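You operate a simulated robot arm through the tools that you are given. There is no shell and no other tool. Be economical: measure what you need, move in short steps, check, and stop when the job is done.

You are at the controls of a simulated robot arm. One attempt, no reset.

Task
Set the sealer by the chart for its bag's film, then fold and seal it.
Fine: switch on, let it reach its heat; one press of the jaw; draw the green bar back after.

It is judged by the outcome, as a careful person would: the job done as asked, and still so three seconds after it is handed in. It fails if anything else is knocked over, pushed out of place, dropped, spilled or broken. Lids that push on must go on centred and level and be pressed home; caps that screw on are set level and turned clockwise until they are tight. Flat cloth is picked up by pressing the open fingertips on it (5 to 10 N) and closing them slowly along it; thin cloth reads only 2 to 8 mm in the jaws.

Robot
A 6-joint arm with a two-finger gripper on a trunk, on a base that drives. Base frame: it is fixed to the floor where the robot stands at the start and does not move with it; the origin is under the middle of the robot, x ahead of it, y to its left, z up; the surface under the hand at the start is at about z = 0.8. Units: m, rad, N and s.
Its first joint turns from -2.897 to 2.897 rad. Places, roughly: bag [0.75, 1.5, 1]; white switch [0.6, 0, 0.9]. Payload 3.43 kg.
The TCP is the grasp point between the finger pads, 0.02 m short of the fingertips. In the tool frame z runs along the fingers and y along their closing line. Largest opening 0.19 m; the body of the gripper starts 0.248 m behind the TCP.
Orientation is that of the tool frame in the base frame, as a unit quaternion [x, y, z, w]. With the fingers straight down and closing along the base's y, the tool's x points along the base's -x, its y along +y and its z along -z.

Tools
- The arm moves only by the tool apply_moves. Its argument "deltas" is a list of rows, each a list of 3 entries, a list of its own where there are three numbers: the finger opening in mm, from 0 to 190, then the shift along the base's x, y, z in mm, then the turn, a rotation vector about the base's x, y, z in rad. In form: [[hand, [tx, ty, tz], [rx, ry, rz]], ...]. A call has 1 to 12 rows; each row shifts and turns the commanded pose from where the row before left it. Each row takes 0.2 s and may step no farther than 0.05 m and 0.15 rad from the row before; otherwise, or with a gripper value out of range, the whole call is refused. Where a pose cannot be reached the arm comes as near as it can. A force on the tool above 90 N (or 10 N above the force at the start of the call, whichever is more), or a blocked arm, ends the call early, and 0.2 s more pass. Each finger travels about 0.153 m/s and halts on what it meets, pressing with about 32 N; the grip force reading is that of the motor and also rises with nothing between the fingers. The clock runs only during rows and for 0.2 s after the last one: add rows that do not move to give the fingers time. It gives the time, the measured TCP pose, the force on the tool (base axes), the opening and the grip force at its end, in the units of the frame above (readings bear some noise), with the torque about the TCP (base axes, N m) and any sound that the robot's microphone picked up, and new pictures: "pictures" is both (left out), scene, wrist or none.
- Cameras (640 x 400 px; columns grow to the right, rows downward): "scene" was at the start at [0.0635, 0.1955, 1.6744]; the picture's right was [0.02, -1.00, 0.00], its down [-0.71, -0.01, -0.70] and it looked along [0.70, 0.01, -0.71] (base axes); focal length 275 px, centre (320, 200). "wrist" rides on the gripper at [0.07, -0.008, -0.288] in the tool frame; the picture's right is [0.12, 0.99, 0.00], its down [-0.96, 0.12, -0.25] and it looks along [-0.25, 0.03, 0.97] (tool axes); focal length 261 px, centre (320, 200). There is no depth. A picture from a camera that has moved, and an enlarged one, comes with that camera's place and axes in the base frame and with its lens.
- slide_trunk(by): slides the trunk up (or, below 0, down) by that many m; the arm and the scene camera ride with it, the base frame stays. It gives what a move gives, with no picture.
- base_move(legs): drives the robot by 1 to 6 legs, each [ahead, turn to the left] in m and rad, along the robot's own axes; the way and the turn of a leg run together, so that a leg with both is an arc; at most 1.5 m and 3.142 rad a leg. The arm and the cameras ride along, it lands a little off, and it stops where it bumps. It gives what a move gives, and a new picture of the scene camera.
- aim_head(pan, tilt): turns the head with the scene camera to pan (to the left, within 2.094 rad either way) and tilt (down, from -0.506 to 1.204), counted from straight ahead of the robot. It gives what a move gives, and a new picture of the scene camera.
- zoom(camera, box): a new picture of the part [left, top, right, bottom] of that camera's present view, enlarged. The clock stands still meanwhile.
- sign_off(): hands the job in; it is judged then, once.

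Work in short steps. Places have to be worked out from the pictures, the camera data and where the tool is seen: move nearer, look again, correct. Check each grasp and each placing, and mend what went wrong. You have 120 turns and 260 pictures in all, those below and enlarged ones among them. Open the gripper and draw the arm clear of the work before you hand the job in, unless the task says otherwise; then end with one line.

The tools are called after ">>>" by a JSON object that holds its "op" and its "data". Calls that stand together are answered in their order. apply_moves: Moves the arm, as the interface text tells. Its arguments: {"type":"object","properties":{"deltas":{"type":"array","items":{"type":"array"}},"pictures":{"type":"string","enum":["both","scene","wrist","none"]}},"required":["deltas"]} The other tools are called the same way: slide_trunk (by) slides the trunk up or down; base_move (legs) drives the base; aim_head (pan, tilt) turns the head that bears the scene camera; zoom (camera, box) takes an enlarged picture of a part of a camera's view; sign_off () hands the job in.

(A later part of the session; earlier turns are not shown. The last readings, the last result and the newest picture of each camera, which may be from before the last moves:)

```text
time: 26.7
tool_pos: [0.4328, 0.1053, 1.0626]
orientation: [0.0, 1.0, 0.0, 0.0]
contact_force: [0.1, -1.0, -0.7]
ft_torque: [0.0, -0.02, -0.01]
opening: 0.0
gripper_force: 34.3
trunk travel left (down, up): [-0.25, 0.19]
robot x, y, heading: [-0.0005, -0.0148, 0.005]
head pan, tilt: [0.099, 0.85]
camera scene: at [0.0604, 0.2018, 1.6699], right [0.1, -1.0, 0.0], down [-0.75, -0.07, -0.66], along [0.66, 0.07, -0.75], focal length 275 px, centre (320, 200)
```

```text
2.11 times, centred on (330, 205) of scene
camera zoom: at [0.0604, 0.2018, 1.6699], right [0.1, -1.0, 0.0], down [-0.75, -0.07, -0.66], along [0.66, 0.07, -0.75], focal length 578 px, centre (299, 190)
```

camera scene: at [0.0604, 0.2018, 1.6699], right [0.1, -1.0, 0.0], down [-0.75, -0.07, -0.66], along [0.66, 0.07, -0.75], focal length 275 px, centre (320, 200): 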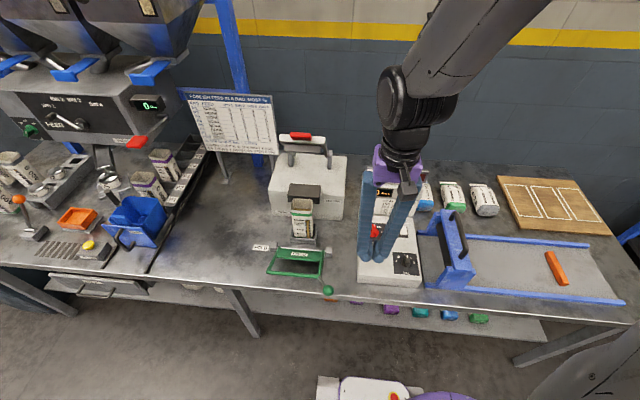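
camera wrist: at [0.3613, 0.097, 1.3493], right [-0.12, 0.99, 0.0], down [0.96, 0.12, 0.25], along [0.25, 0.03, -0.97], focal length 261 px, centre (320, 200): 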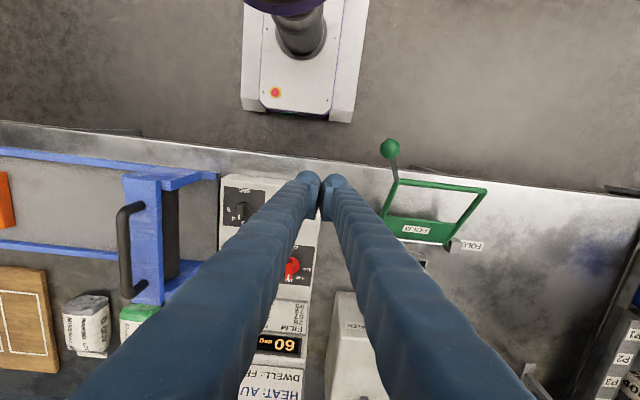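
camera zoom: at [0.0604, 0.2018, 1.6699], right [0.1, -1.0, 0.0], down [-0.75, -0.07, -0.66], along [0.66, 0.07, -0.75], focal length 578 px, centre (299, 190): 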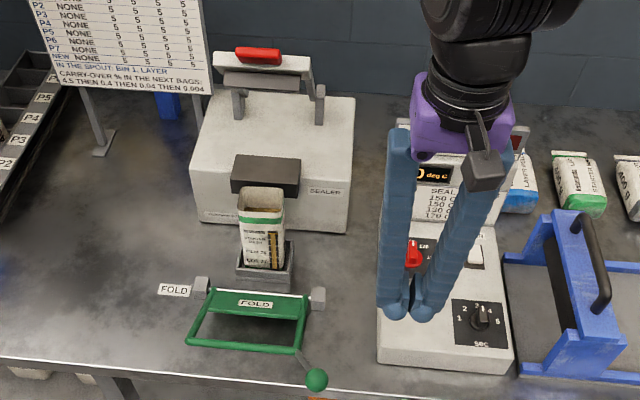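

The heat is climbing (60 °C). I'll raise the hand and swing it left, past the fold bar, to view the bag, bar and jaw from the other side.

>>> {"op": "apply_moves", "data": {"deltas": [[0, [10, 20, 40], [0, 0, 0]], [0, [10, 30, 35], [0, 0, 0]], [0, [10, 40, 20], [0, 0, 0]], [0, [10, 45, 0], [0, 0, 0]], [0, [0, 48, 0], [0, 0, 0]], [0, [0, 48, 0], [0, 0, 0]], [0, [0, 48, 0], [0, 0, 0]], [0, [0, 48, 0], [0, 0, 0]], [0, [0, 48, 0], [0, 0, 0]], [0, [0, 45, 0], [0, 0, 0]], [0, [0, 0, 0], [0, 0, 0]]], "pictures": "both"}}

>>> {"op": "zoom", "data": {"camera": "wrist", "box": [30, 50, 320, 300]}}

>>> {"op": "zoom", "data": {"camera": "scene", "box": [240, 120, 360, 300]}}

```text
time: 29.1
tool_pos: [0.4716, 0.5223, 1.1564]
orientation: [0.001, 1.0, -0.001, 0.0]
contact_force: [0.4, -0.4, 0.0]
ft_torque: [-0.07, 0.01, 0.0]
opening: 0.0
gripper_force: 34.0
trunk travel left (down, up): [-0.25, 0.19]
robot x, y, heading: [0.0004, -0.0168, -0.003]
head pan, tilt: [0.099, 0.85]
camera scene: at [0.027, 0.2551, 1.6648], right [0.8, -0.6, 0.0], down [-0.47, -0.64, -0.61], along [0.36, 0.49, -0.79], focal length 275 px, centre (320, 200)
camera wrist: at [0.4017, 0.5143, 1.4433], right [-0.12, 0.99, 0.0], down [0.96, 0.11, 0.25], along [0.25, 0.03, -0.97], focal length 261 px, centre (320, 200)
```

scene: 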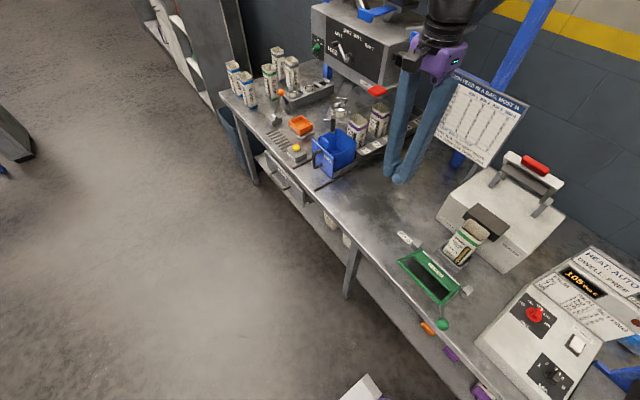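
wrist: 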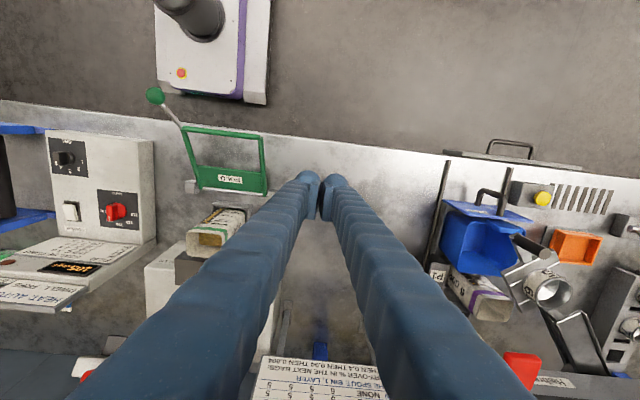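

```text
1.60 times, centred on (175, 175) of wrist
camera zoom: at [0.4017, 0.5143, 1.4433], right [-0.12, 0.99, 0.0], down [0.96, 0.11, 0.25], along [0.25, 0.03, -0.97], focal length 417 px, centre (552, 240)
```

zoom: 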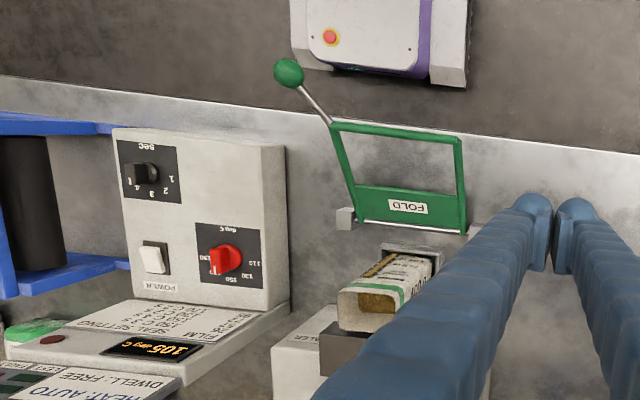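

```text
2.22 times, centred on (300, 210) of scene
camera zoom: at [0.027, 0.2551, 1.6648], right [0.8, -0.6, 0.0], down [-0.47, -0.64, -0.61], along [0.36, 0.49, -0.79], focal length 610 px, centre (364, 178)
```

zoom: 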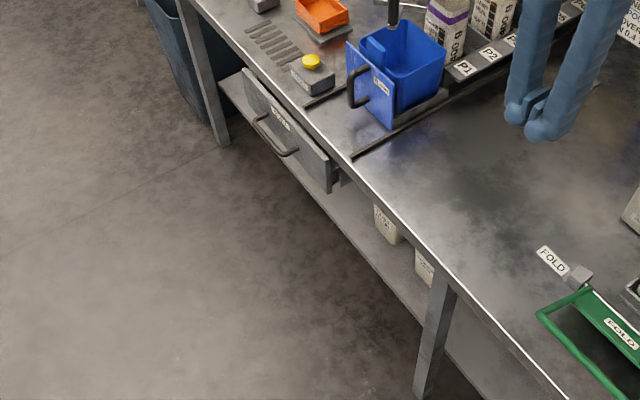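

The display reads 105 °C. Triangulation puts the green ball at about (0.373, 0.209, 0.931) and the fold hinge axis at x≈0.557, z≈0.84. The ball's radius is ≈0.206 at 154°. The ball is at the inner limit of my reach, so I'll back the base up 6 cm first.

>>> {"op": "base_move", "data": {"legs": [[-0.06, 0]]}}

>>> {"op": "aim_head", "data": {"pan": 0.0, "tilt": 0.8}}

```text
time: 30.1
tool_pos: [0.4081, 0.5213, 1.157]
orientation: [0.0, 1.0, 0.001, 0.001]
contact_force: [-1.4, 0.5, 0.9]
ft_torque: [-0.02, -0.13, 0.0]
opening: 0.0
gripper_force: 34.2
trunk travel left (down, up): [-0.25, 0.19]
robot x, y, heading: [-0.0592, -0.0177, -0.002]
head pan, tilt: [0.099, 0.85]
camera scene: at [-0.0371, 0.2543, 1.6654], right [0.8, -0.6, 0.0], down [-0.47, -0.63, -0.61], along [0.37, 0.49, -0.79], focal length 275 px, centre (320, 200)
```

scene: 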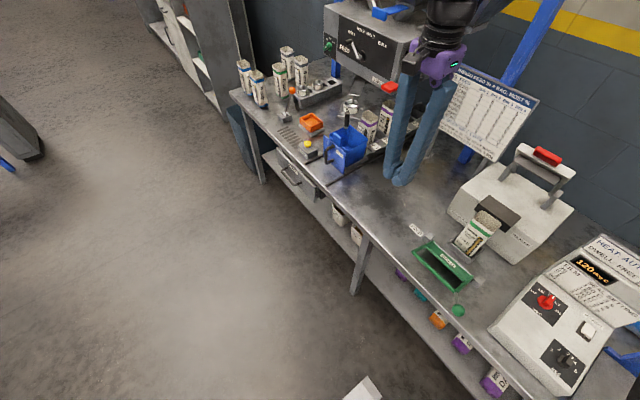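

```text
time: 30.8
tool_pos: [0.4087, 0.5214, 1.1581]
orientation: [0.0, 1.0, -0.001, 0.0]
contact_force: [-0.7, 0.9, 0.4]
ft_torque: [-0.03, -0.04, 0.01]
opening: 0.0
gripper_force: 34.2
trunk travel left (down, up): [-0.25, 0.19]
robot x, y, heading: [-0.0609, -0.017, -0.001]
head pan, tilt: [0.0, 0.799]
camera scene: at [-0.0341, 0.2565, 1.6686], right [0.8, -0.6, 0.0], down [-0.46, -0.61, -0.65], along [0.39, 0.52, -0.76], focal length 275 px, centre (320, 200)
```

scene: 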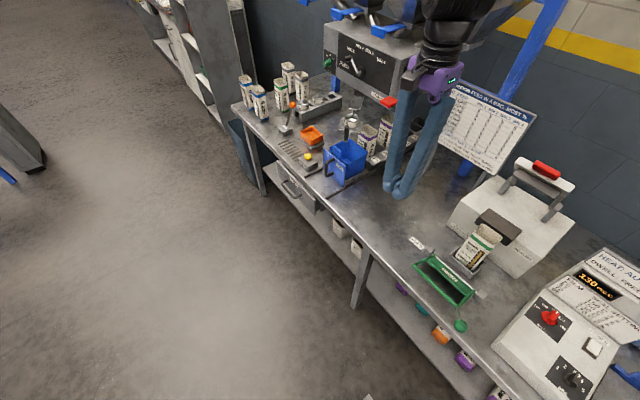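

130 °C and rising. I'll move above the ball with the fingers 60 mm open, then look.

>>> {"op": "apply_moves", "data": {"deltas": [[0, [-5, -48, 0], [0, 0, 0]], [0, [-5, -48, 0], [0, 0, 0]], [20, [-5, -48, 0], [0, 0, 0]], [40, [-5, -48, 0], [0, 0, 0]], [60, [-5, -48, 0], [0, 0, 0]], [60, [-5, -48, 0], [0, 0, 0]], [60, [-6, -24, -30], [0, 0, 0]], [60, [0, 0, -45], [0, 0, 0]], [60, [0, 0, -45], [0, 0, 0]], [60, [0, 0, 0], [0, 0, 0]]], "pictures": "both"}}

>>> {"op": "zoom", "data": {"camera": "wrist", "box": [220, 90, 420, 220]}}

```text
time: 33.0
tool_pos: [0.3737, 0.2064, 1.0328]
orientation: [0.0, 1.0, 0.0, 0.0]
contact_force: [0.3, -0.2, 0.1]
ft_torque: [-0.03, -0.01, 0.01]
opening: 0.06
gripper_force: 0.0
trunk travel left (down, up): [-0.25, 0.19]
robot x, y, heading: [-0.0647, -0.0163, -0.001]
head pan, tilt: [0.0, 0.799]
camera scene: at [-0.0005, 0.1945, 1.674], right [0.0, -1.0, 0.0], down [-0.72, 0.0, -0.7], along [0.7, 0.0, -0.72], focal length 275 px, centre (320, 200)
camera wrist: at [0.3037, 0.1978, 1.3207], right [-0.12, 0.99, 0.0], down [0.96, 0.12, 0.25], along [0.25, 0.03, -0.97], focal length 261 px, centre (320, 200)
```

scene: 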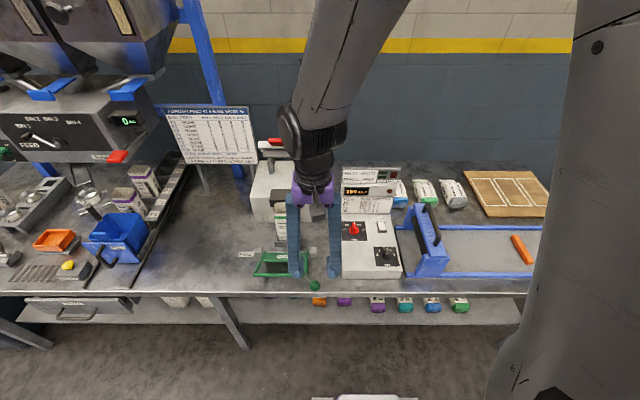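
wrist: 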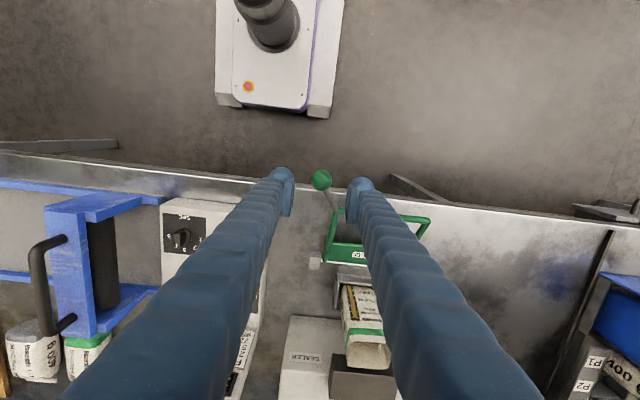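

```text
3.08 times, centred on (320, 155) of wrist
camera zoom: at [0.3037, 0.1978, 1.3207], right [-0.12, 0.99, 0.0], down [0.96, 0.12, 0.25], along [0.25, 0.03, -0.97], focal length 802 px, centre (320, 338)
```

zoom: 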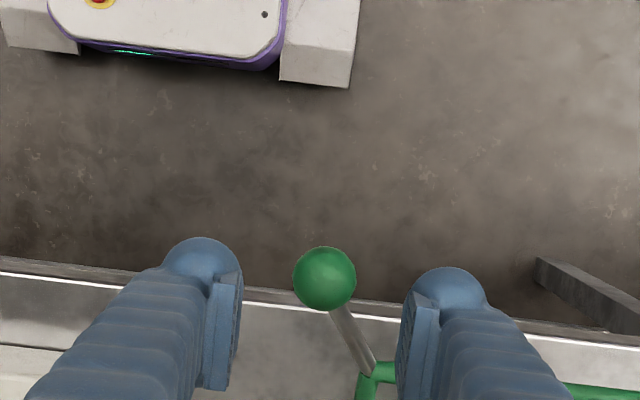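

The ball is centred at (0.374, 0.208) and is about 30 mm across. I'll descend on it slightly high and back so the slanted rod stays clear of the pads, then close.

>>> {"op": "apply_moves", "data": {"deltas": [[60, [-2, 1, -40], [0, 0, 0]], [60, [-2, 1, -40], [0, 0, 0]], [60, [-1, 0, -14], [0, 0, 0]], [45, [0, 0, 0], [0, 0, 0]], [30, [0, 0, 0], [0, 0, 0]], [20, [0, 0, 0], [0, 0, 0]], [20, [0, 0, 0], [0, 0, 0]]], "pictures": "both"}}

>>> {"op": "zoom", "data": {"camera": "wrist", "box": [220, 90, 420, 220]}}

>>> {"op": "zoom", "data": {"camera": "scene", "box": [230, 130, 430, 300]}}

```text
time: 34.6
tool_pos: [0.3685, 0.2088, 0.9418]
orientation: [0.001, 1.0, -0.001, -0.001]
contact_force: [2.8, -16.2, -3.1]
ft_torque: [-0.12, 0.23, -0.03]
opening: 0.0304
gripper_force: 44.9
trunk travel left (down, up): [-0.25, 0.19]
robot x, y, heading: [-0.0633, -0.0194, -0.001]
head pan, tilt: [0.0, 0.799]
camera scene: at [0.0012, 0.1932, 1.674], right [0.0, -1.0, 0.0], down [-0.72, 0.0, -0.7], along [0.7, 0.0, -0.72], focal length 275 px, centre (320, 200)
camera wrist: at [0.2985, 0.1997, 1.228], right [-0.12, 0.99, 0.0], down [0.96, 0.11, 0.25], along [0.24, 0.03, -0.97], focal length 261 px, centre (320, 200)
```

scene: 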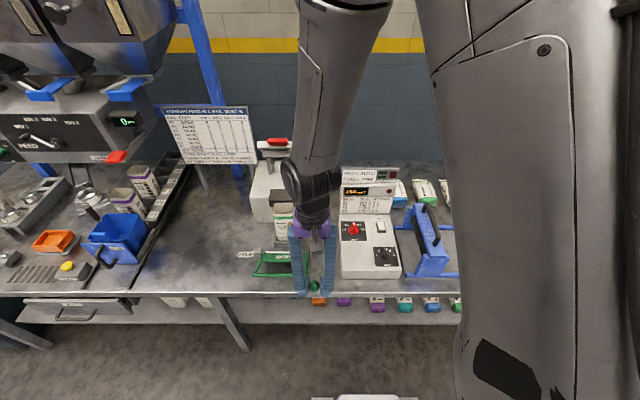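
wrist: 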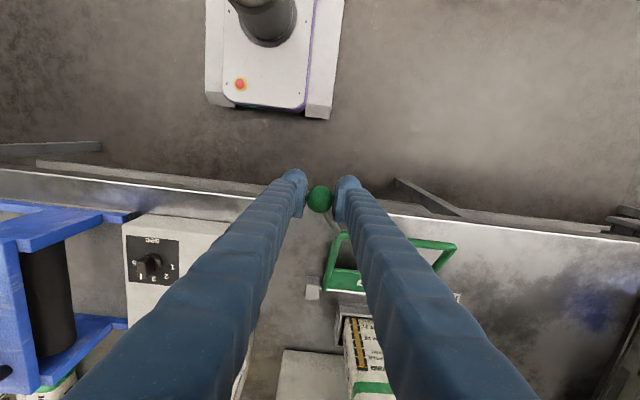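

```text
3.08 times, centred on (320, 155) of wrist
camera zoom: at [0.2985, 0.1997, 1.228], right [-0.12, 0.99, 0.0], down [0.96, 0.11, 0.25], along [0.24, 0.03, -0.97], focal length 802 px, centre (320, 338)
```

zoom: 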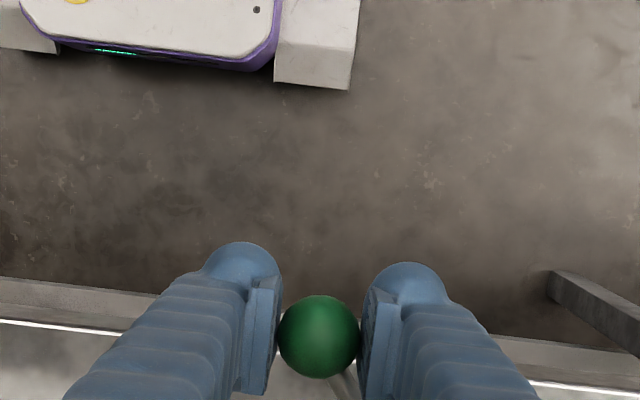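

```text
2.35 times, centred on (330, 215) of scene
camera zoom: at [0.0012, 0.1932, 1.674], right [0.0, -1.0, 0.0], down [-0.72, 0.0, -0.7], along [0.7, 0.0, -0.72], focal length 646 px, centre (296, 165)
```

zoom: 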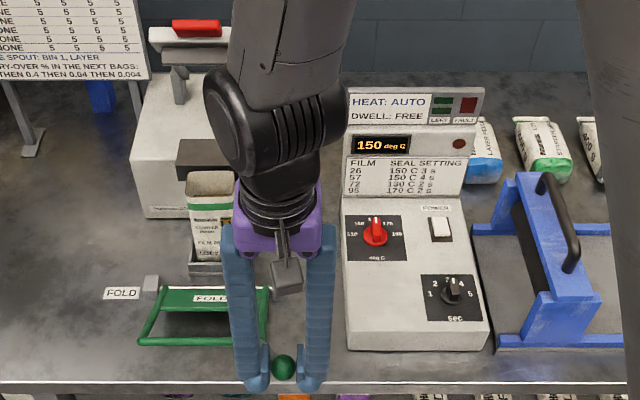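

It has reached 150 °C and the ball is gripped at 30 mm. I'll swing the bar along its arc about the hinge, checking forces halfway.

>>> {"op": "apply_moves", "data": {"deltas": [[20, [9.5, 15, 15], [0, 0, 0]], [20, [9, -15, 15.8], [0, 0, 0]], [20, [23.6, 0, 27.1], [0, 0, 0]], [20, [0, 0, 0], [0, 0, 0]]], "pictures": "scene"}}

```text
time: 35.0
tool_pos: [0.3708, 0.2086, 0.9484]
orientation: [0.001, 1.0, -0.005, -0.008]
contact_force: [20.5, -40.3, -18.8]
ft_torque: [-0.34, 0.85, 0.12]
opening: 0.0309
gripper_force: 45.0
trunk travel left (down, up): [-0.25, 0.19]
robot x, y, heading: [-0.0651, -0.0207, -0.004]
head pan, tilt: [0.0, 0.799]
stopped in row 1: the force on the tool passed its limit at 96 N (the readings are from after the stop); the commanded pose is now the measured one
camera scene: at [0.0045, 0.1913, 1.674], right [0.0, -1.0, 0.0], down [-0.72, 0.0, -0.7], along [0.7, 0.0, -0.72], focal length 275 px, centre (320, 200)
```

scene: 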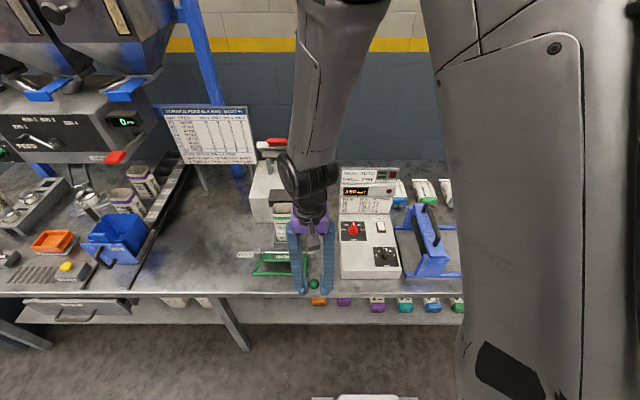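

That sideways step was my mistake, and the force stop caught it. I'll carry on in the arc plane only, in smaller steps.

>>> {"op": "apply_moves", "data": {"deltas": [[20, [6, 0, 10], [0, 0, 0]], [20, [8, 0, 12], [0, 0, 0]], [20, [10, 0, 12.5], [0, 0, 0]], [20, [0, 0, 0], [0, 0, 0]]], "pictures": "both"}}

```text
time: 36.0
tool_pos: [0.3937, 0.2076, 0.9852]
orientation: [0.001, 1.0, -0.004, -0.007]
contact_force: [4.6, -57.1, -9.2]
ft_torque: [-0.46, 0.68, -0.48]
opening: 0.0307
gripper_force: 45.4
trunk travel left (down, up): [-0.25, 0.19]
robot x, y, heading: [-0.0644, -0.0177, -0.003]
head pan, tilt: [0.0, 0.799]
camera scene: at [0.0019, 0.1902, 1.6745], right [0.0, -1.0, 0.0], down [-0.72, 0.0, -0.7], along [0.7, 0.0, -0.72], focal length 275 px, centre (320, 200)
camera wrist: at [0.3277, 0.2021, 1.2732], right [-0.12, 0.99, -0.01], down [0.97, 0.12, 0.23], along [0.23, 0.02, -0.97], focal length 261 px, centre (320, 200)
```

scene: 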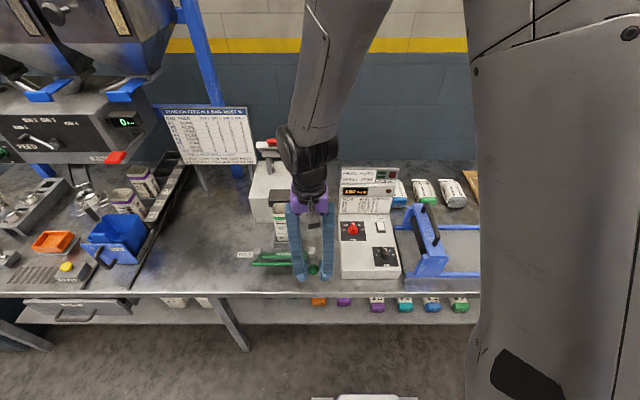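
wrist: 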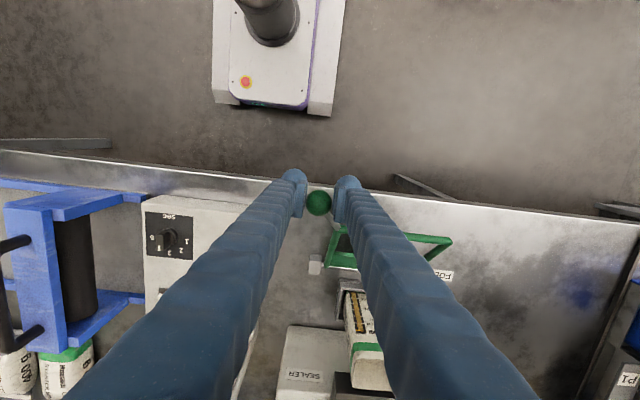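

The bar is swinging well, now at about 140°. I'll ease the side force by shifting -y a little and carry on along the arc.

>>> {"op": "apply_moves", "data": {"deltas": [[20, [0, -4, 0], [0, 0, 0]], [20, [10, 0, 10.5], [0, 0, 0]], [20, [10, 0, 10.2], [0, 0, 0]], [20, [11, 0, 9], [0, 0, 0]], [20, [11.6, 0, 8.7], [0, 0, 0]], [20, [0, 0, 0], [0, 0, 0]]], "pictures": "scene"}}

```text
time: 37.4
tool_pos: [0.4373, 0.209, 1.0242]
orientation: [0.0, 1.0, -0.004, -0.006]
contact_force: [0.9, -36.2, -2.6]
ft_torque: [-0.44, 0.1, -0.29]
opening: 0.0286
gripper_force: 45.1
trunk travel left (down, up): [-0.25, 0.19]
robot x, y, heading: [-0.0633, -0.0163, -0.002]
head pan, tilt: [0.0, 0.799]
camera scene: at [0.001, 0.1914, 1.6743], right [0.0, -1.0, 0.0], down [-0.72, 0.0, -0.7], along [0.7, 0.0, -0.72], focal length 275 px, centre (320, 200)
```

scene: 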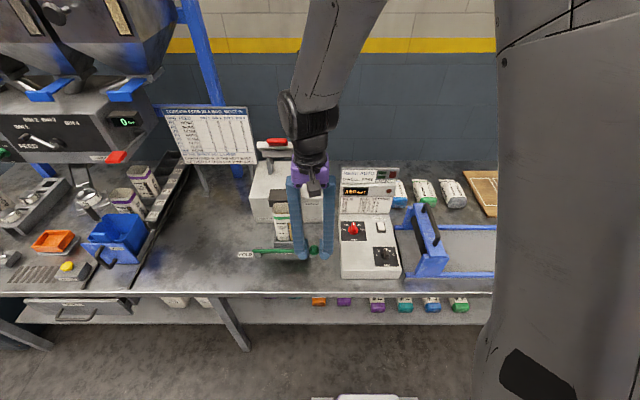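

The opening dropped to 28.6 mm, so the ball may be slipping off-centre in the pads. I'll check before going on.

>>> {"op": "zoom", "data": {"camera": "wrist", "box": [220, 90, 420, 260]}}

>>> {"op": "zoom", "data": {"camera": "scene", "box": [240, 130, 400, 280]}}

```text
2.35 times, centred on (320, 175) of wrist
camera zoom: at [0.3705, 0.2018, 1.3124], right [-0.12, 0.99, -0.01], down [0.96, 0.12, 0.24], along [0.23, 0.02, -0.97], focal length 613 px, centre (320, 259)
```

zoom: 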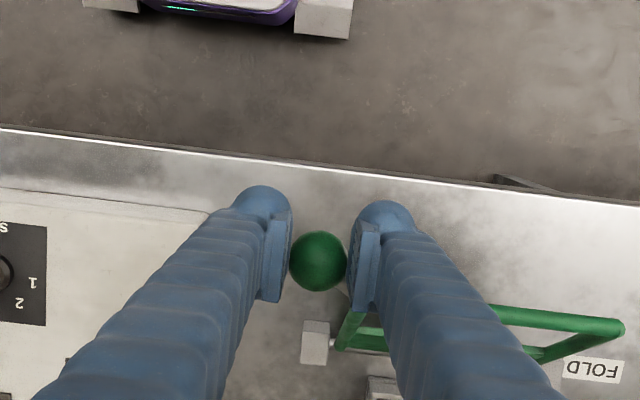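

```text
2.67 times, centred on (320, 205) of scene
camera zoom: at [0.001, 0.1914, 1.6743], right [0.0, -1.0, 0.0], down [-0.72, 0.0, -0.7], along [0.7, 0.0, -0.72], focal length 732 px, centre (320, 187)
```

zoom: 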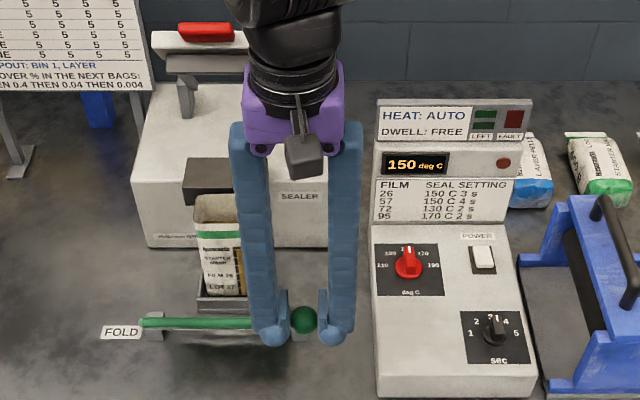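

150 °C is holding. The ball has slid towards the fingertips, so the hinge sits a bit lower than I thought, about (0.562, 0.82) with r≈0.22. I'll loosen by a few mm, drop 18 mm and re-grip.

>>> {"op": "apply_moves", "data": {"deltas": [[36, [2, -1, -9], [0, 0, 0]], [36, [2, -1, -9], [0, 0, 0]], [20, [0, 0, 0], [0, 0, 0]], [20, [0, 0, 0], [0, 0, 0]]], "pictures": "none"}}

>>> {"op": "zoom", "data": {"camera": "wrist", "box": [220, 90, 420, 260]}}

>>> {"op": "zoom", "data": {"camera": "scene", "box": [240, 130, 400, 280]}}

```text
time: 38.4
tool_pos: [0.4412, 0.2082, 1.0053]
orientation: [0.0, 1.0, -0.003, -0.006]
contact_force: [-0.3, 0.3, -0.3]
ft_torque: [-0.02, 0.01, 0.0]
opening: 0.0196
gripper_force: 0.0
trunk travel left (down, up): [-0.25, 0.19]
robot x, y, heading: [-0.0606, -0.02, 0.001]
head pan, tilt: [0.0, 0.799]
```

```text
2.35 times, centred on (320, 175) of wrist
camera zoom: at [0.3736, 0.2013, 1.2929], right [-0.12, 0.99, -0.01], down [0.96, 0.12, 0.24], along [0.23, 0.02, -0.97], focal length 613 px, centre (320, 259)
```

zoom: 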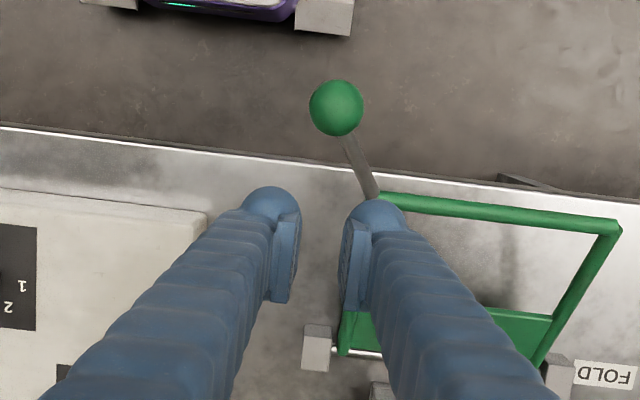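

```text
2.67 times, centred on (320, 205) of scene
camera zoom: at [0.0006, 0.194, 1.674], right [0.0, -1.0, 0.0], down [-0.72, 0.0, -0.7], along [0.7, 0.0, -0.72], focal length 732 px, centre (320, 187)
```

zoom: 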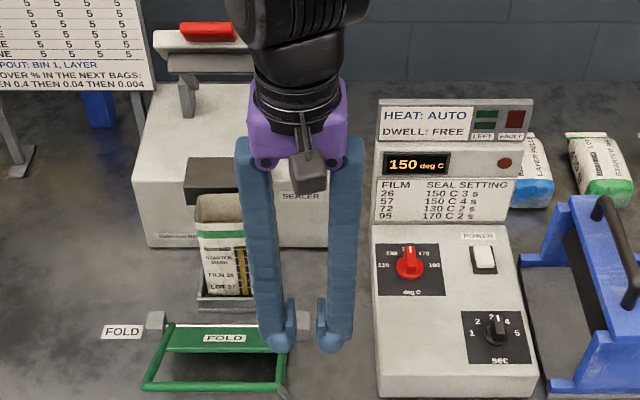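

The bar fell back to rest because it isn't self-holding. I'll re-grip the ball deeper and follow an arc with the corrected hinge (0.56, 0.812, r 0.223).

>>> {"op": "apply_moves", "data": {"deltas": [[60, [0, 0, 10], [0, 0, 0]], [60, [-36, 0, 0], [0, 0, 0]], [60, [-37, 0, 0], [0, 0, 0]], [60, [0, 0, -40], [0, 0, 0]], [60, [0, 0, -40], [0, 0, 0]], [60, [0, 0, 0], [0, 0, 0]], [40, [0, 0, 0], [0, 0, 0]], [20, [0, 0, 0], [0, 0, 0]], [20, [0, 0, 0], [0, 0, 0]]], "pictures": "none"}}

>>> {"op": "zoom", "data": {"camera": "wrist", "box": [220, 90, 420, 260]}}

```text
time: 40.4
tool_pos: [0.3658, 0.206, 0.9359]
orientation: [0.001, 1.0, -0.004, -0.005]
contact_force: [1.8, 20.9, 0.3]
ft_torque: [0.06, -0.26, 0.15]
opening: 0.0316
gripper_force: 10.2
trunk travel left (down, up): [-0.25, 0.19]
robot x, y, heading: [-0.0652, -0.0152, 0.002]
head pan, tilt: [0.0, 0.799]
```

```text
2.35 times, centred on (320, 175) of wrist
camera zoom: at [0.2985, 0.2004, 1.2239], right [-0.12, 0.99, -0.01], down [0.96, 0.12, 0.24], along [0.24, 0.02, -0.97], focal length 613 px, centre (320, 259)
```

zoom: 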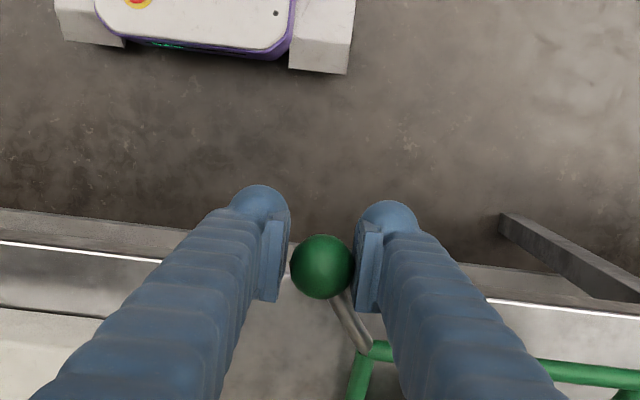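

The ball is between the pads. I'll finish closing and follow the new arc to about 124°.

>>> {"op": "apply_moves", "data": {"deltas": [[15, [0, 2, 0], [0, 0, 0]], [15, [0, 0, 0], [0, 0, 0]], [15, [9, 0, 12.6], [0, 0, 0]], [15, [9.3, 0, 12.6], [0, 0, 0]], [15, [10.8, 0, 11.2], [0, 0, 0]], [15, [10.9, 0, 11.2], [0, 0, 0]], [15, [12.2, 0, 9.6], [0, 0, 0]], [15, [12.3, 0, 9.6], [0, 0, 0]]], "pictures": "none"}}

>>> {"op": "zoom", "data": {"camera": "wrist", "box": [220, 90, 420, 260]}}

```text
time: 42.2
tool_pos: [0.4322, 0.2085, 1.0036]
orientation: [0.0, 1.0, -0.004, -0.006]
contact_force: [-2.2, -15.3, -7.5]
ft_torque: [-0.01, 1.32, -0.17]
opening: 0.0277
gripper_force: 45.1
trunk travel left (down, up): [-0.25, 0.19]
robot x, y, heading: [-0.0609, -0.0163, -0.0]
head pan, tilt: [0.0, 0.799]
```

```text
2.35 times, centred on (320, 175) of wrist
camera zoom: at [0.3649, 0.202, 1.291], right [-0.12, 0.99, -0.01], down [0.97, 0.12, 0.23], along [0.23, 0.02, -0.97], focal length 613 px, centre (320, 259)
```

zoom: 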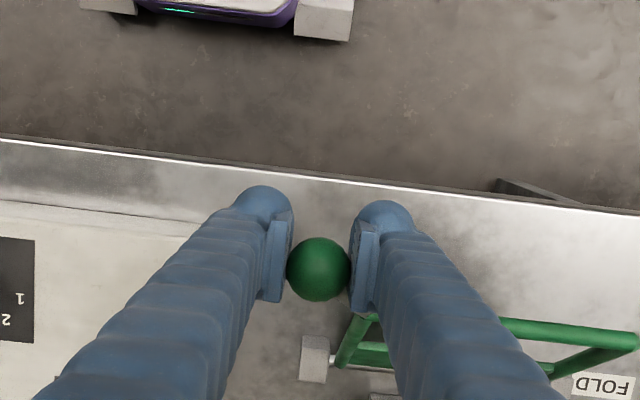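

The grip is tracking well and fits the hinge estimate. I'll continue to about 92°.

>>> {"op": "apply_moves", "data": {"deltas": [[15, [13.3, 0, 8.2], [0, 0, 0]], [15, [13.7, 0, 7.4], [0, 0, 0]], [15, [14.3, 0, 6.3], [0, 0, 0]], [15, [14.6, 0, 5.4], [0, 0, 0]], [15, [15, 0, 4.2], [0, 0, 0]], [15, [15.2, 0, 3.3], [0, 0, 0]], [15, [15.4, 0, 2.2], [0, 0, 0]], [15, [15.6, 0, 1.1], [0, 0, 0]]], "pictures": "none"}}

>>> {"op": "zoom", "data": {"camera": "wrist", "box": [220, 90, 420, 260]}}

>>> {"op": "zoom", "data": {"camera": "scene", "box": [220, 100, 420, 280]}}

```text
time: 44.0
tool_pos: [0.5513, 0.2079, 1.0407]
orientation: [0.001, 1.0, -0.003, -0.006]
contact_force: [-3.2, -22.9, 2.4]
ft_torque: [0.1, 0.79, -0.25]
opening: 0.0272
gripper_force: 44.8
trunk travel left (down, up): [-0.25, 0.19]
robot x, y, heading: [-0.0619, -0.0171, 0.003]
head pan, tilt: [0.0, 0.799]
```

```text
2.35 times, centred on (320, 175) of wrist
camera zoom: at [0.484, 0.2016, 1.3277], right [-0.12, 0.99, -0.01], down [0.96, 0.12, 0.24], along [0.23, 0.02, -0.97], focal length 613 px, centre (320, 259)
```

zoom: 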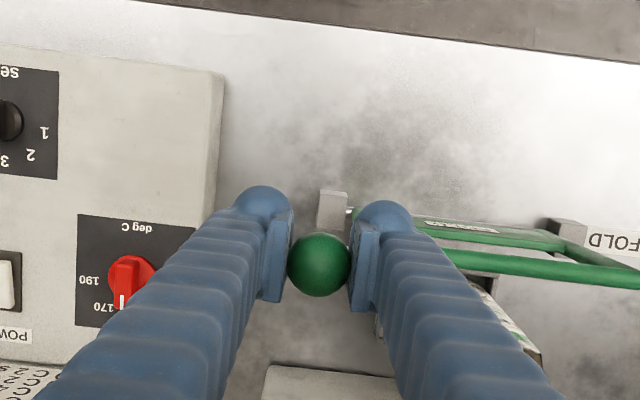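

```text
2.22 times, centred on (320, 190) of scene
camera zoom: at [0.0004, 0.1922, 1.6743], right [0.0, -1.0, 0.0], down [-0.72, 0.0, -0.7], along [0.7, 0.0, -0.72], focal length 610 px, centre (320, 222)
```

zoom: 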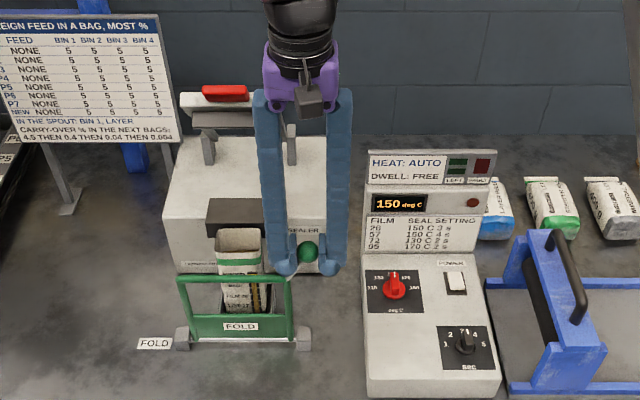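

The bar stands upright. I'll continue over toward the bag, down to about 68°.

>>> {"op": "apply_moves", "data": {"deltas": [[15, [15.6, 0, 0], [0, 0, 0]], [15, [15.5, 0, -1.1], [0, 0, 0]], [15, [15.5, 0, -2.2], [0, 0, 0]], [15, [15.2, 0, -3.2], [0, 0, 0]], [15, [15, 0, -4.3], [0, 0, 0]], [15, [14.6, 0, -5.4], [0, 0, 0]], [15, [0, 0, 0], [0, 0, 0]]], "pictures": "none"}}

>>> {"op": "zoom", "data": {"camera": "wrist", "box": [220, 90, 420, 260]}}

>>> {"op": "zoom", "data": {"camera": "scene", "box": [220, 100, 420, 280]}}

```text
time: 45.6
tool_pos: [0.6409, 0.2071, 1.0223]
orientation: [0.001, 1.0, -0.004, -0.006]
contact_force: [-4.0, -26.2, -4.9]
ft_torque: [0.22, 0.47, -0.1]
opening: 0.0278
gripper_force: 45.6
trunk travel left (down, up): [-0.25, 0.19]
robot x, y, heading: [-0.0642, -0.0154, 0.003]
head pan, tilt: [0.0, 0.799]
```

```text
2.35 times, centred on (320, 175) of wrist
camera zoom: at [0.5747, 0.2013, 1.3111], right [-0.12, 0.99, -0.01], down [0.97, 0.12, 0.23], along [0.23, 0.02, -0.97], focal length 613 px, centre (320, 259)
```

zoom: 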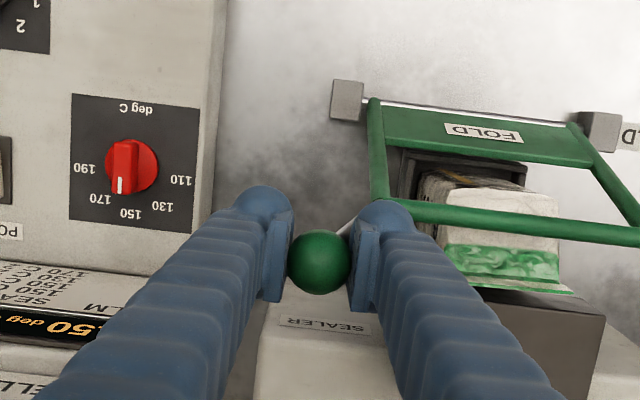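

```text
2.22 times, centred on (320, 190) of scene
camera zoom: at [0.0014, 0.1922, 1.6741], right [0.0, -1.0, 0.0], down [-0.72, 0.0, -0.7], along [0.7, 0.0, -0.72], focal length 610 px, centre (320, 222)
```

zoom: 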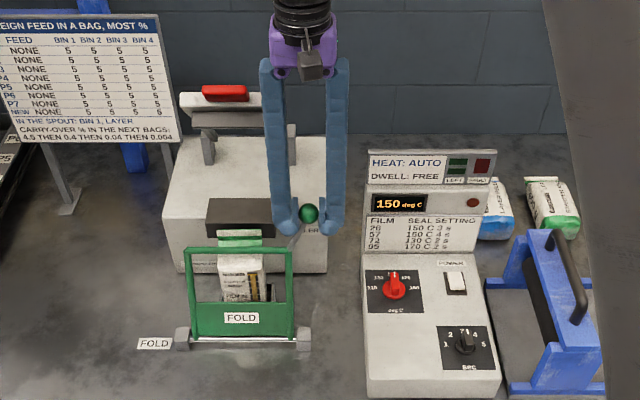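

The bag's mouth is folding back onto the block. I'll continue gently.

>>> {"op": "apply_moves", "data": {"deltas": [[15, [14.3, 0, -6.3], [0, 0, 0]], [15, [13.8, 0, -7.3], [0, 0, 0]], [15, [13.3, 0, -8.3], [0, 0, 0]], [15, [0, 0, 0], [0, 0, 0]]], "pictures": "none"}}

>>> {"op": "zoom", "data": {"camera": "wrist", "box": [220, 90, 440, 260]}}

>>> {"op": "zoom", "data": {"camera": "scene", "box": [220, 120, 380, 280]}}

```text
time: 46.6
tool_pos: [0.6778, 0.2077, 1.0069]
orientation: [0.001, 1.0, -0.003, -0.004]
contact_force: [-29.3, -19.8, 59.2]
ft_torque: [1.19, 0.89, -0.44]
opening: 0.028
gripper_force: 45.4
trunk travel left (down, up): [-0.25, 0.19]
robot x, y, heading: [-0.0626, -0.0163, -0.001]
head pan, tilt: [0.0, 0.799]
```

```text
2.35 times, centred on (330, 175) of wrist
camera zoom: at [0.6099, 0.2011, 1.2936], right [-0.12, 0.99, -0.01], down [0.96, 0.12, 0.24], along [0.24, 0.02, -0.97], focal length 613 px, centre (296, 259)
```

zoom: 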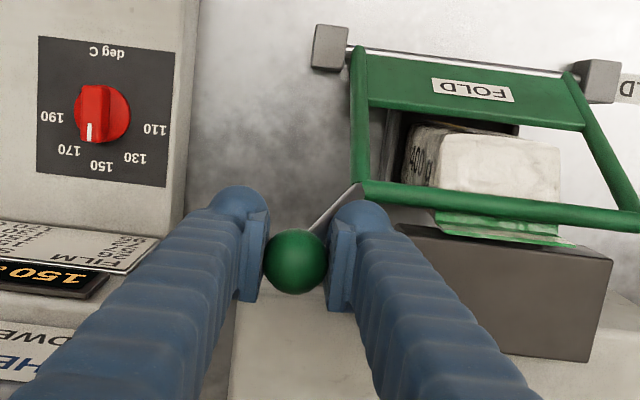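

```text
2.50 times, centred on (300, 200) of scene
camera zoom: at [-0.0067, 0.1916, 1.6751], right [0.0, -1.0, 0.0], down [-0.71, 0.0, -0.7], along [0.7, 0.0, -0.71], focal length 687 px, centre (370, 200)
```

zoom: 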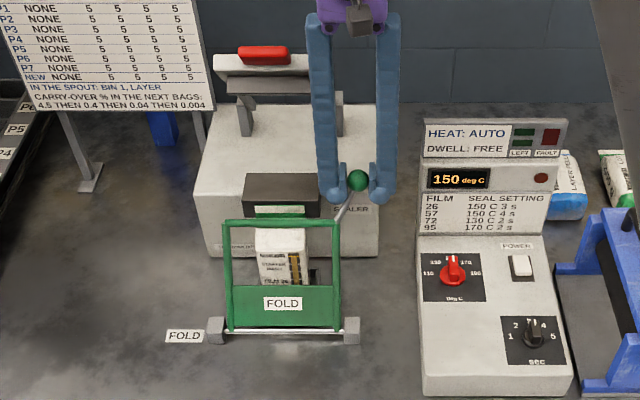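

The bar is firmly against its stop (about 65 N) and the mouth is folded onto the block. I'll open, lift off and check that it stays.

>>> {"op": "apply_moves", "data": {"deltas": [[25, [-1, 0, 1], [0, 0, 0]], [45, [0, 0, 0], [0, 0, 0]], [65, [0, 0, 10], [0, 0, 0]], [65, [0, 0, 40], [0, 0, 0]], [65, [0, 0, 45], [0, 0, 0]], [65, [-30, 0, 35], [0, 0, 0]]], "pictures": "both"}}

>>> {"op": "zoom", "data": {"camera": "scene", "box": [220, 120, 380, 280]}}

```text
time: 48.0
tool_pos: [0.6478, 0.2124, 1.1381]
orientation: [0.0, 1.0, -0.003, -0.002]
contact_force: [0.7, 0.6, -0.3]
ft_torque: [0.17, -0.14, -0.01]
opening: 0.0651
gripper_force: 0.0
trunk travel left (down, up): [-0.25, 0.19]
robot x, y, heading: [-0.0622, -0.016, 0.001]
head pan, tilt: [0.0, 0.799]
camera scene: at [-0.0019, 0.1927, 1.6746], right [0.0, -1.0, 0.0], down [-0.72, 0.0, -0.7], along [0.7, 0.0, -0.72], focal length 275 px, centre (320, 200)
camera wrist: at [0.5797, 0.2046, 1.4247], right [-0.12, 0.99, 0.0], down [0.96, 0.12, 0.24], along [0.24, 0.02, -0.97], focal length 261 px, centre (320, 200)
```

scene: 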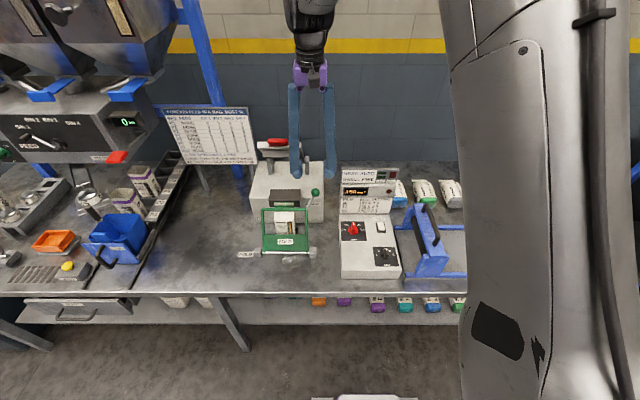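
wrist: 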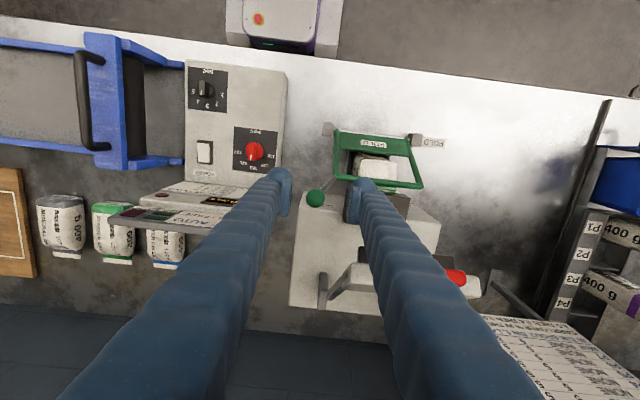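

```text
2.50 times, centred on (300, 200) of scene
camera zoom: at [-0.0019, 0.1927, 1.6746], right [0.0, -1.0, 0.0], down [-0.72, 0.0, -0.7], along [0.7, 0.0, -0.72], focal length 687 px, centre (370, 200)
```

zoom: 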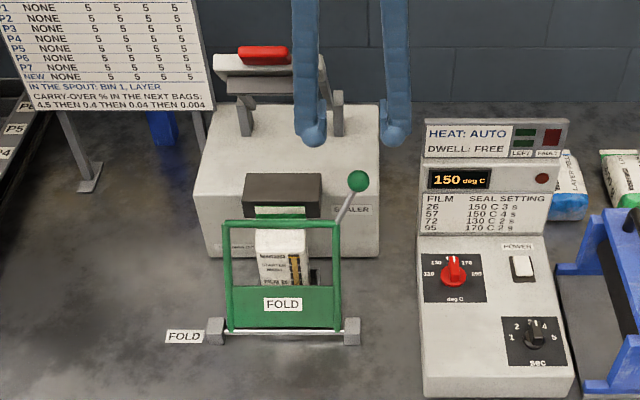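

The fold stays. Triangulation puts the red handle at about (0.695, 0.325, 1.205), on an arm pivoting near (0.87, 1.0), so it comes down and toward me. I'll zoom in on it.

>>> {"op": "zoom", "data": {"camera": "scene", "box": [240, 120, 340, 220]}}

>>> {"op": "zoom", "data": {"camera": "wrist", "box": [280, 110, 520, 330]}}

```text
4.00 times, centred on (290, 170) of scene
camera zoom: at [-0.0019, 0.1927, 1.6746], right [0.0, -1.0, 0.0], down [-0.72, 0.0, -0.7], along [0.7, 0.0, -0.72], focal length 1099 px, centre (440, 320)
```

zoom: 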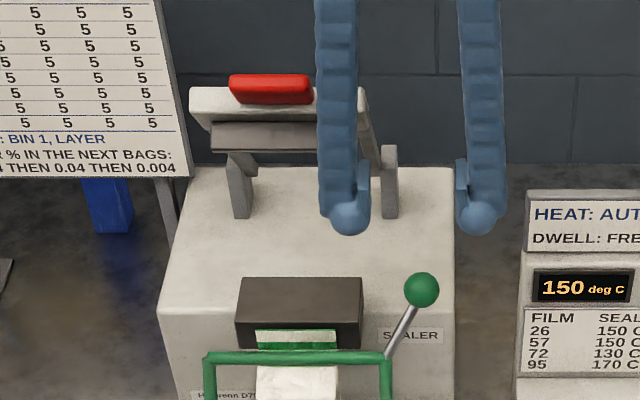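

```text
1.82 times, centred on (400, 220) of wrist
camera zoom: at [0.5797, 0.2046, 1.4247], right [-0.12, 0.99, 0.0], down [0.96, 0.12, 0.24], along [0.24, 0.02, -0.97], focal length 474 px, centre (174, 164)
```

zoom: 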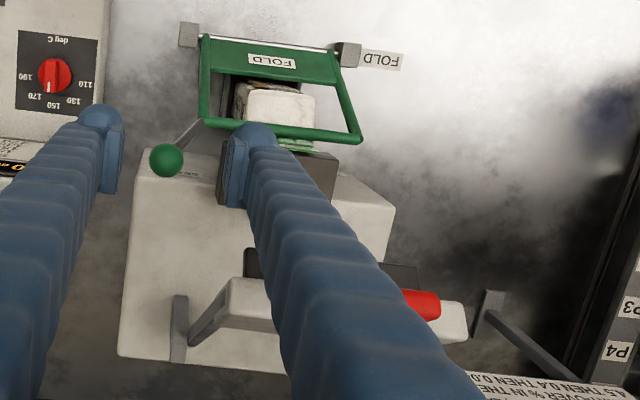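

The red grip sits on top of the jaw's crossbar. I'll close the fingers and go above it, then look before pushing down.

>>> {"op": "apply_moves", "data": {"deltas": [[40, [0, 0, 45], [0, 0, 0]], [10, [0, 0, 45], [0, 0, 0]], [0, [0, 0, 45], [0, 0, 0]], [0, [10, 25, 20], [0, 0, 0]], [0, [10, 40, 0], [0, 0, 0]], [0, [15, 40, 0], [0, 0, 0]], [0, [15, 8, 0], [0, 0, 0]], [0, [0, 0, 0], [0, 0, 0]]], "pictures": "both"}}

>>> {"op": "zoom", "data": {"camera": "scene", "box": [230, 80, 350, 240]}}

>>> {"op": "zoom", "data": {"camera": "wrist", "box": [220, 100, 420, 260]}}

```text
time: 49.8
tool_pos: [0.6992, 0.3222, 1.2881]
orientation: [0.001, 1.0, -0.005, -0.006]
contact_force: [0.1, 0.9, -0.7]
ft_torque: [0.03, 0.05, 0.0]
opening: 0.0
gripper_force: 31.4
trunk travel left (down, up): [-0.25, 0.19]
robot x, y, heading: [-0.0627, -0.0179, -0.004]
head pan, tilt: [0.0, 0.799]
camera scene: at [0.0011, 0.1938, 1.674], right [0.0, -1.0, 0.0], down [-0.72, 0.0, -0.7], along [0.7, 0.0, -0.72], focal length 275 px, centre (320, 200)
camera wrist: at [0.633, 0.3163, 1.5749], right [-0.12, 0.99, -0.01], down [0.97, 0.12, 0.23], along [0.23, 0.02, -0.97], focal length 261 px, centre (320, 200)
```

scene: 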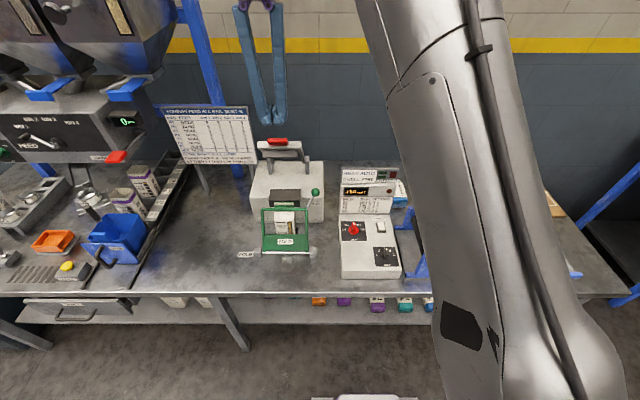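
wrist: 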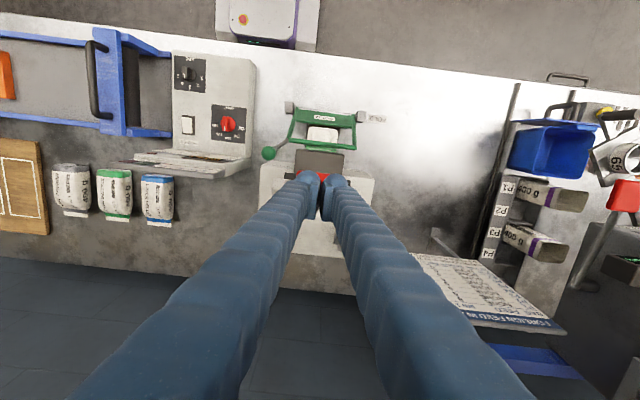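

```text
2.50 times, centred on (290, 160) of scene
camera zoom: at [0.0011, 0.1938, 1.674], right [0.0, -1.0, 0.0], down [-0.72, 0.0, -0.7], along [0.7, 0.0, -0.72], focal length 687 px, centre (395, 300)
```

zoom: 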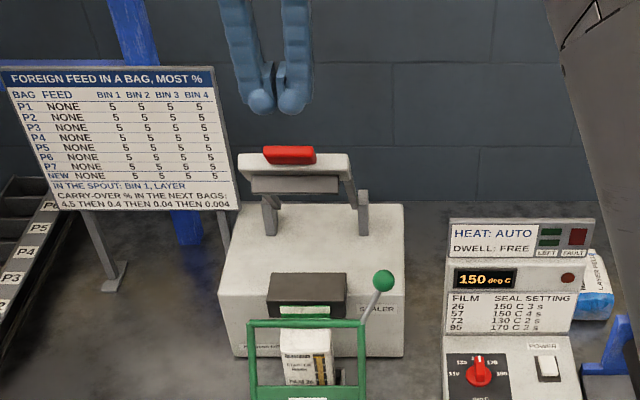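

```text
2.50 times, centred on (320, 180) of wrist
camera zoom: at [0.633, 0.3163, 1.5749], right [-0.12, 0.99, -0.01], down [0.97, 0.12, 0.23], along [0.23, 0.02, -0.97], focal length 652 px, centre (320, 250)
```

zoom: 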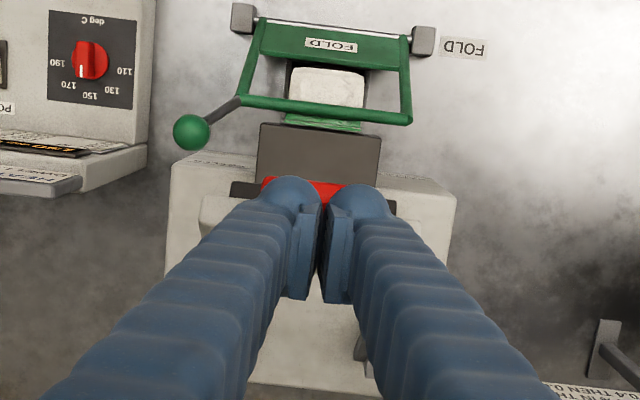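

The handle spans y 0.286–0.347 with its centre at about (0.695, 0.317, 1.21). I'll touch down on it slightly behind its middle.

>>> {"op": "apply_moves", "data": {"deltas": [[0, [5, -5, -15], [0, 0, 0]], [0, [3, 0, -15], [0, 0, 0]], [0, [0, 0, -6], [0, 0, 0]], [0, [0, 0, -6], [0, 0, 0]], [0, [0, 0, -5], [0, 0, 0]], [0, [0, 0, 0], [0, 0, 0]]], "pictures": "none"}}

>>> {"op": "zoom", "data": {"camera": "scene", "box": [230, 80, 350, 240]}}

>>> {"op": "zoom", "data": {"camera": "wrist", "box": [220, 100, 420, 260]}}

```text
time: 51.2
tool_pos: [0.7093, 0.3155, 1.241]
orientation: [0.001, 1.0, -0.004, -0.007]
contact_force: [1.1, -0.5, 0.6]
ft_torque: [0.06, -0.01, -0.04]
opening: 0.0
gripper_force: 31.6
trunk travel left (down, up): [-0.25, 0.19]
robot x, y, heading: [-0.0651, -0.0188, 0.003]
head pan, tilt: [0.0, 0.799]
```

```text
2.50 times, centred on (290, 160) of scene
camera zoom: at [0.0013, 0.1942, 1.6739], right [0.0, -1.0, 0.0], down [-0.72, 0.0, -0.7], along [0.7, 0.0, -0.72], focal length 687 px, centre (395, 300)
```

zoom: 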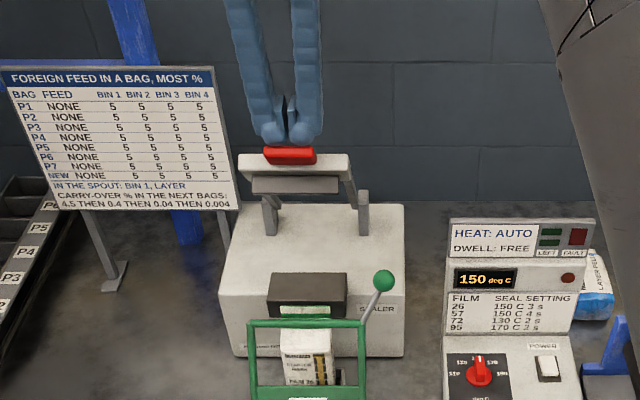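

```text
2.50 times, centred on (320, 180) of wrist
camera zoom: at [0.6424, 0.3106, 1.5287], right [-0.12, 0.99, -0.01], down [0.96, 0.12, 0.23], along [0.23, 0.02, -0.97], focal length 652 px, centre (320, 250)
```

zoom: 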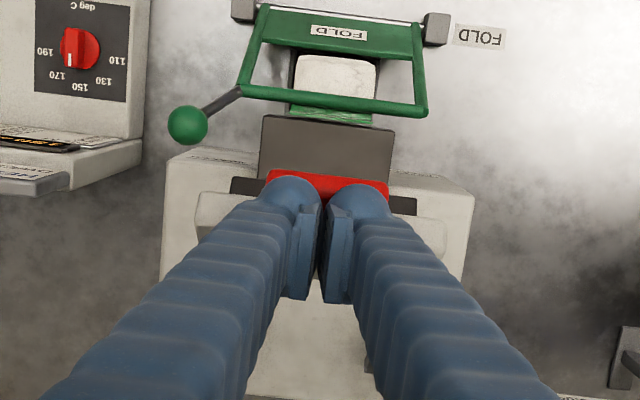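

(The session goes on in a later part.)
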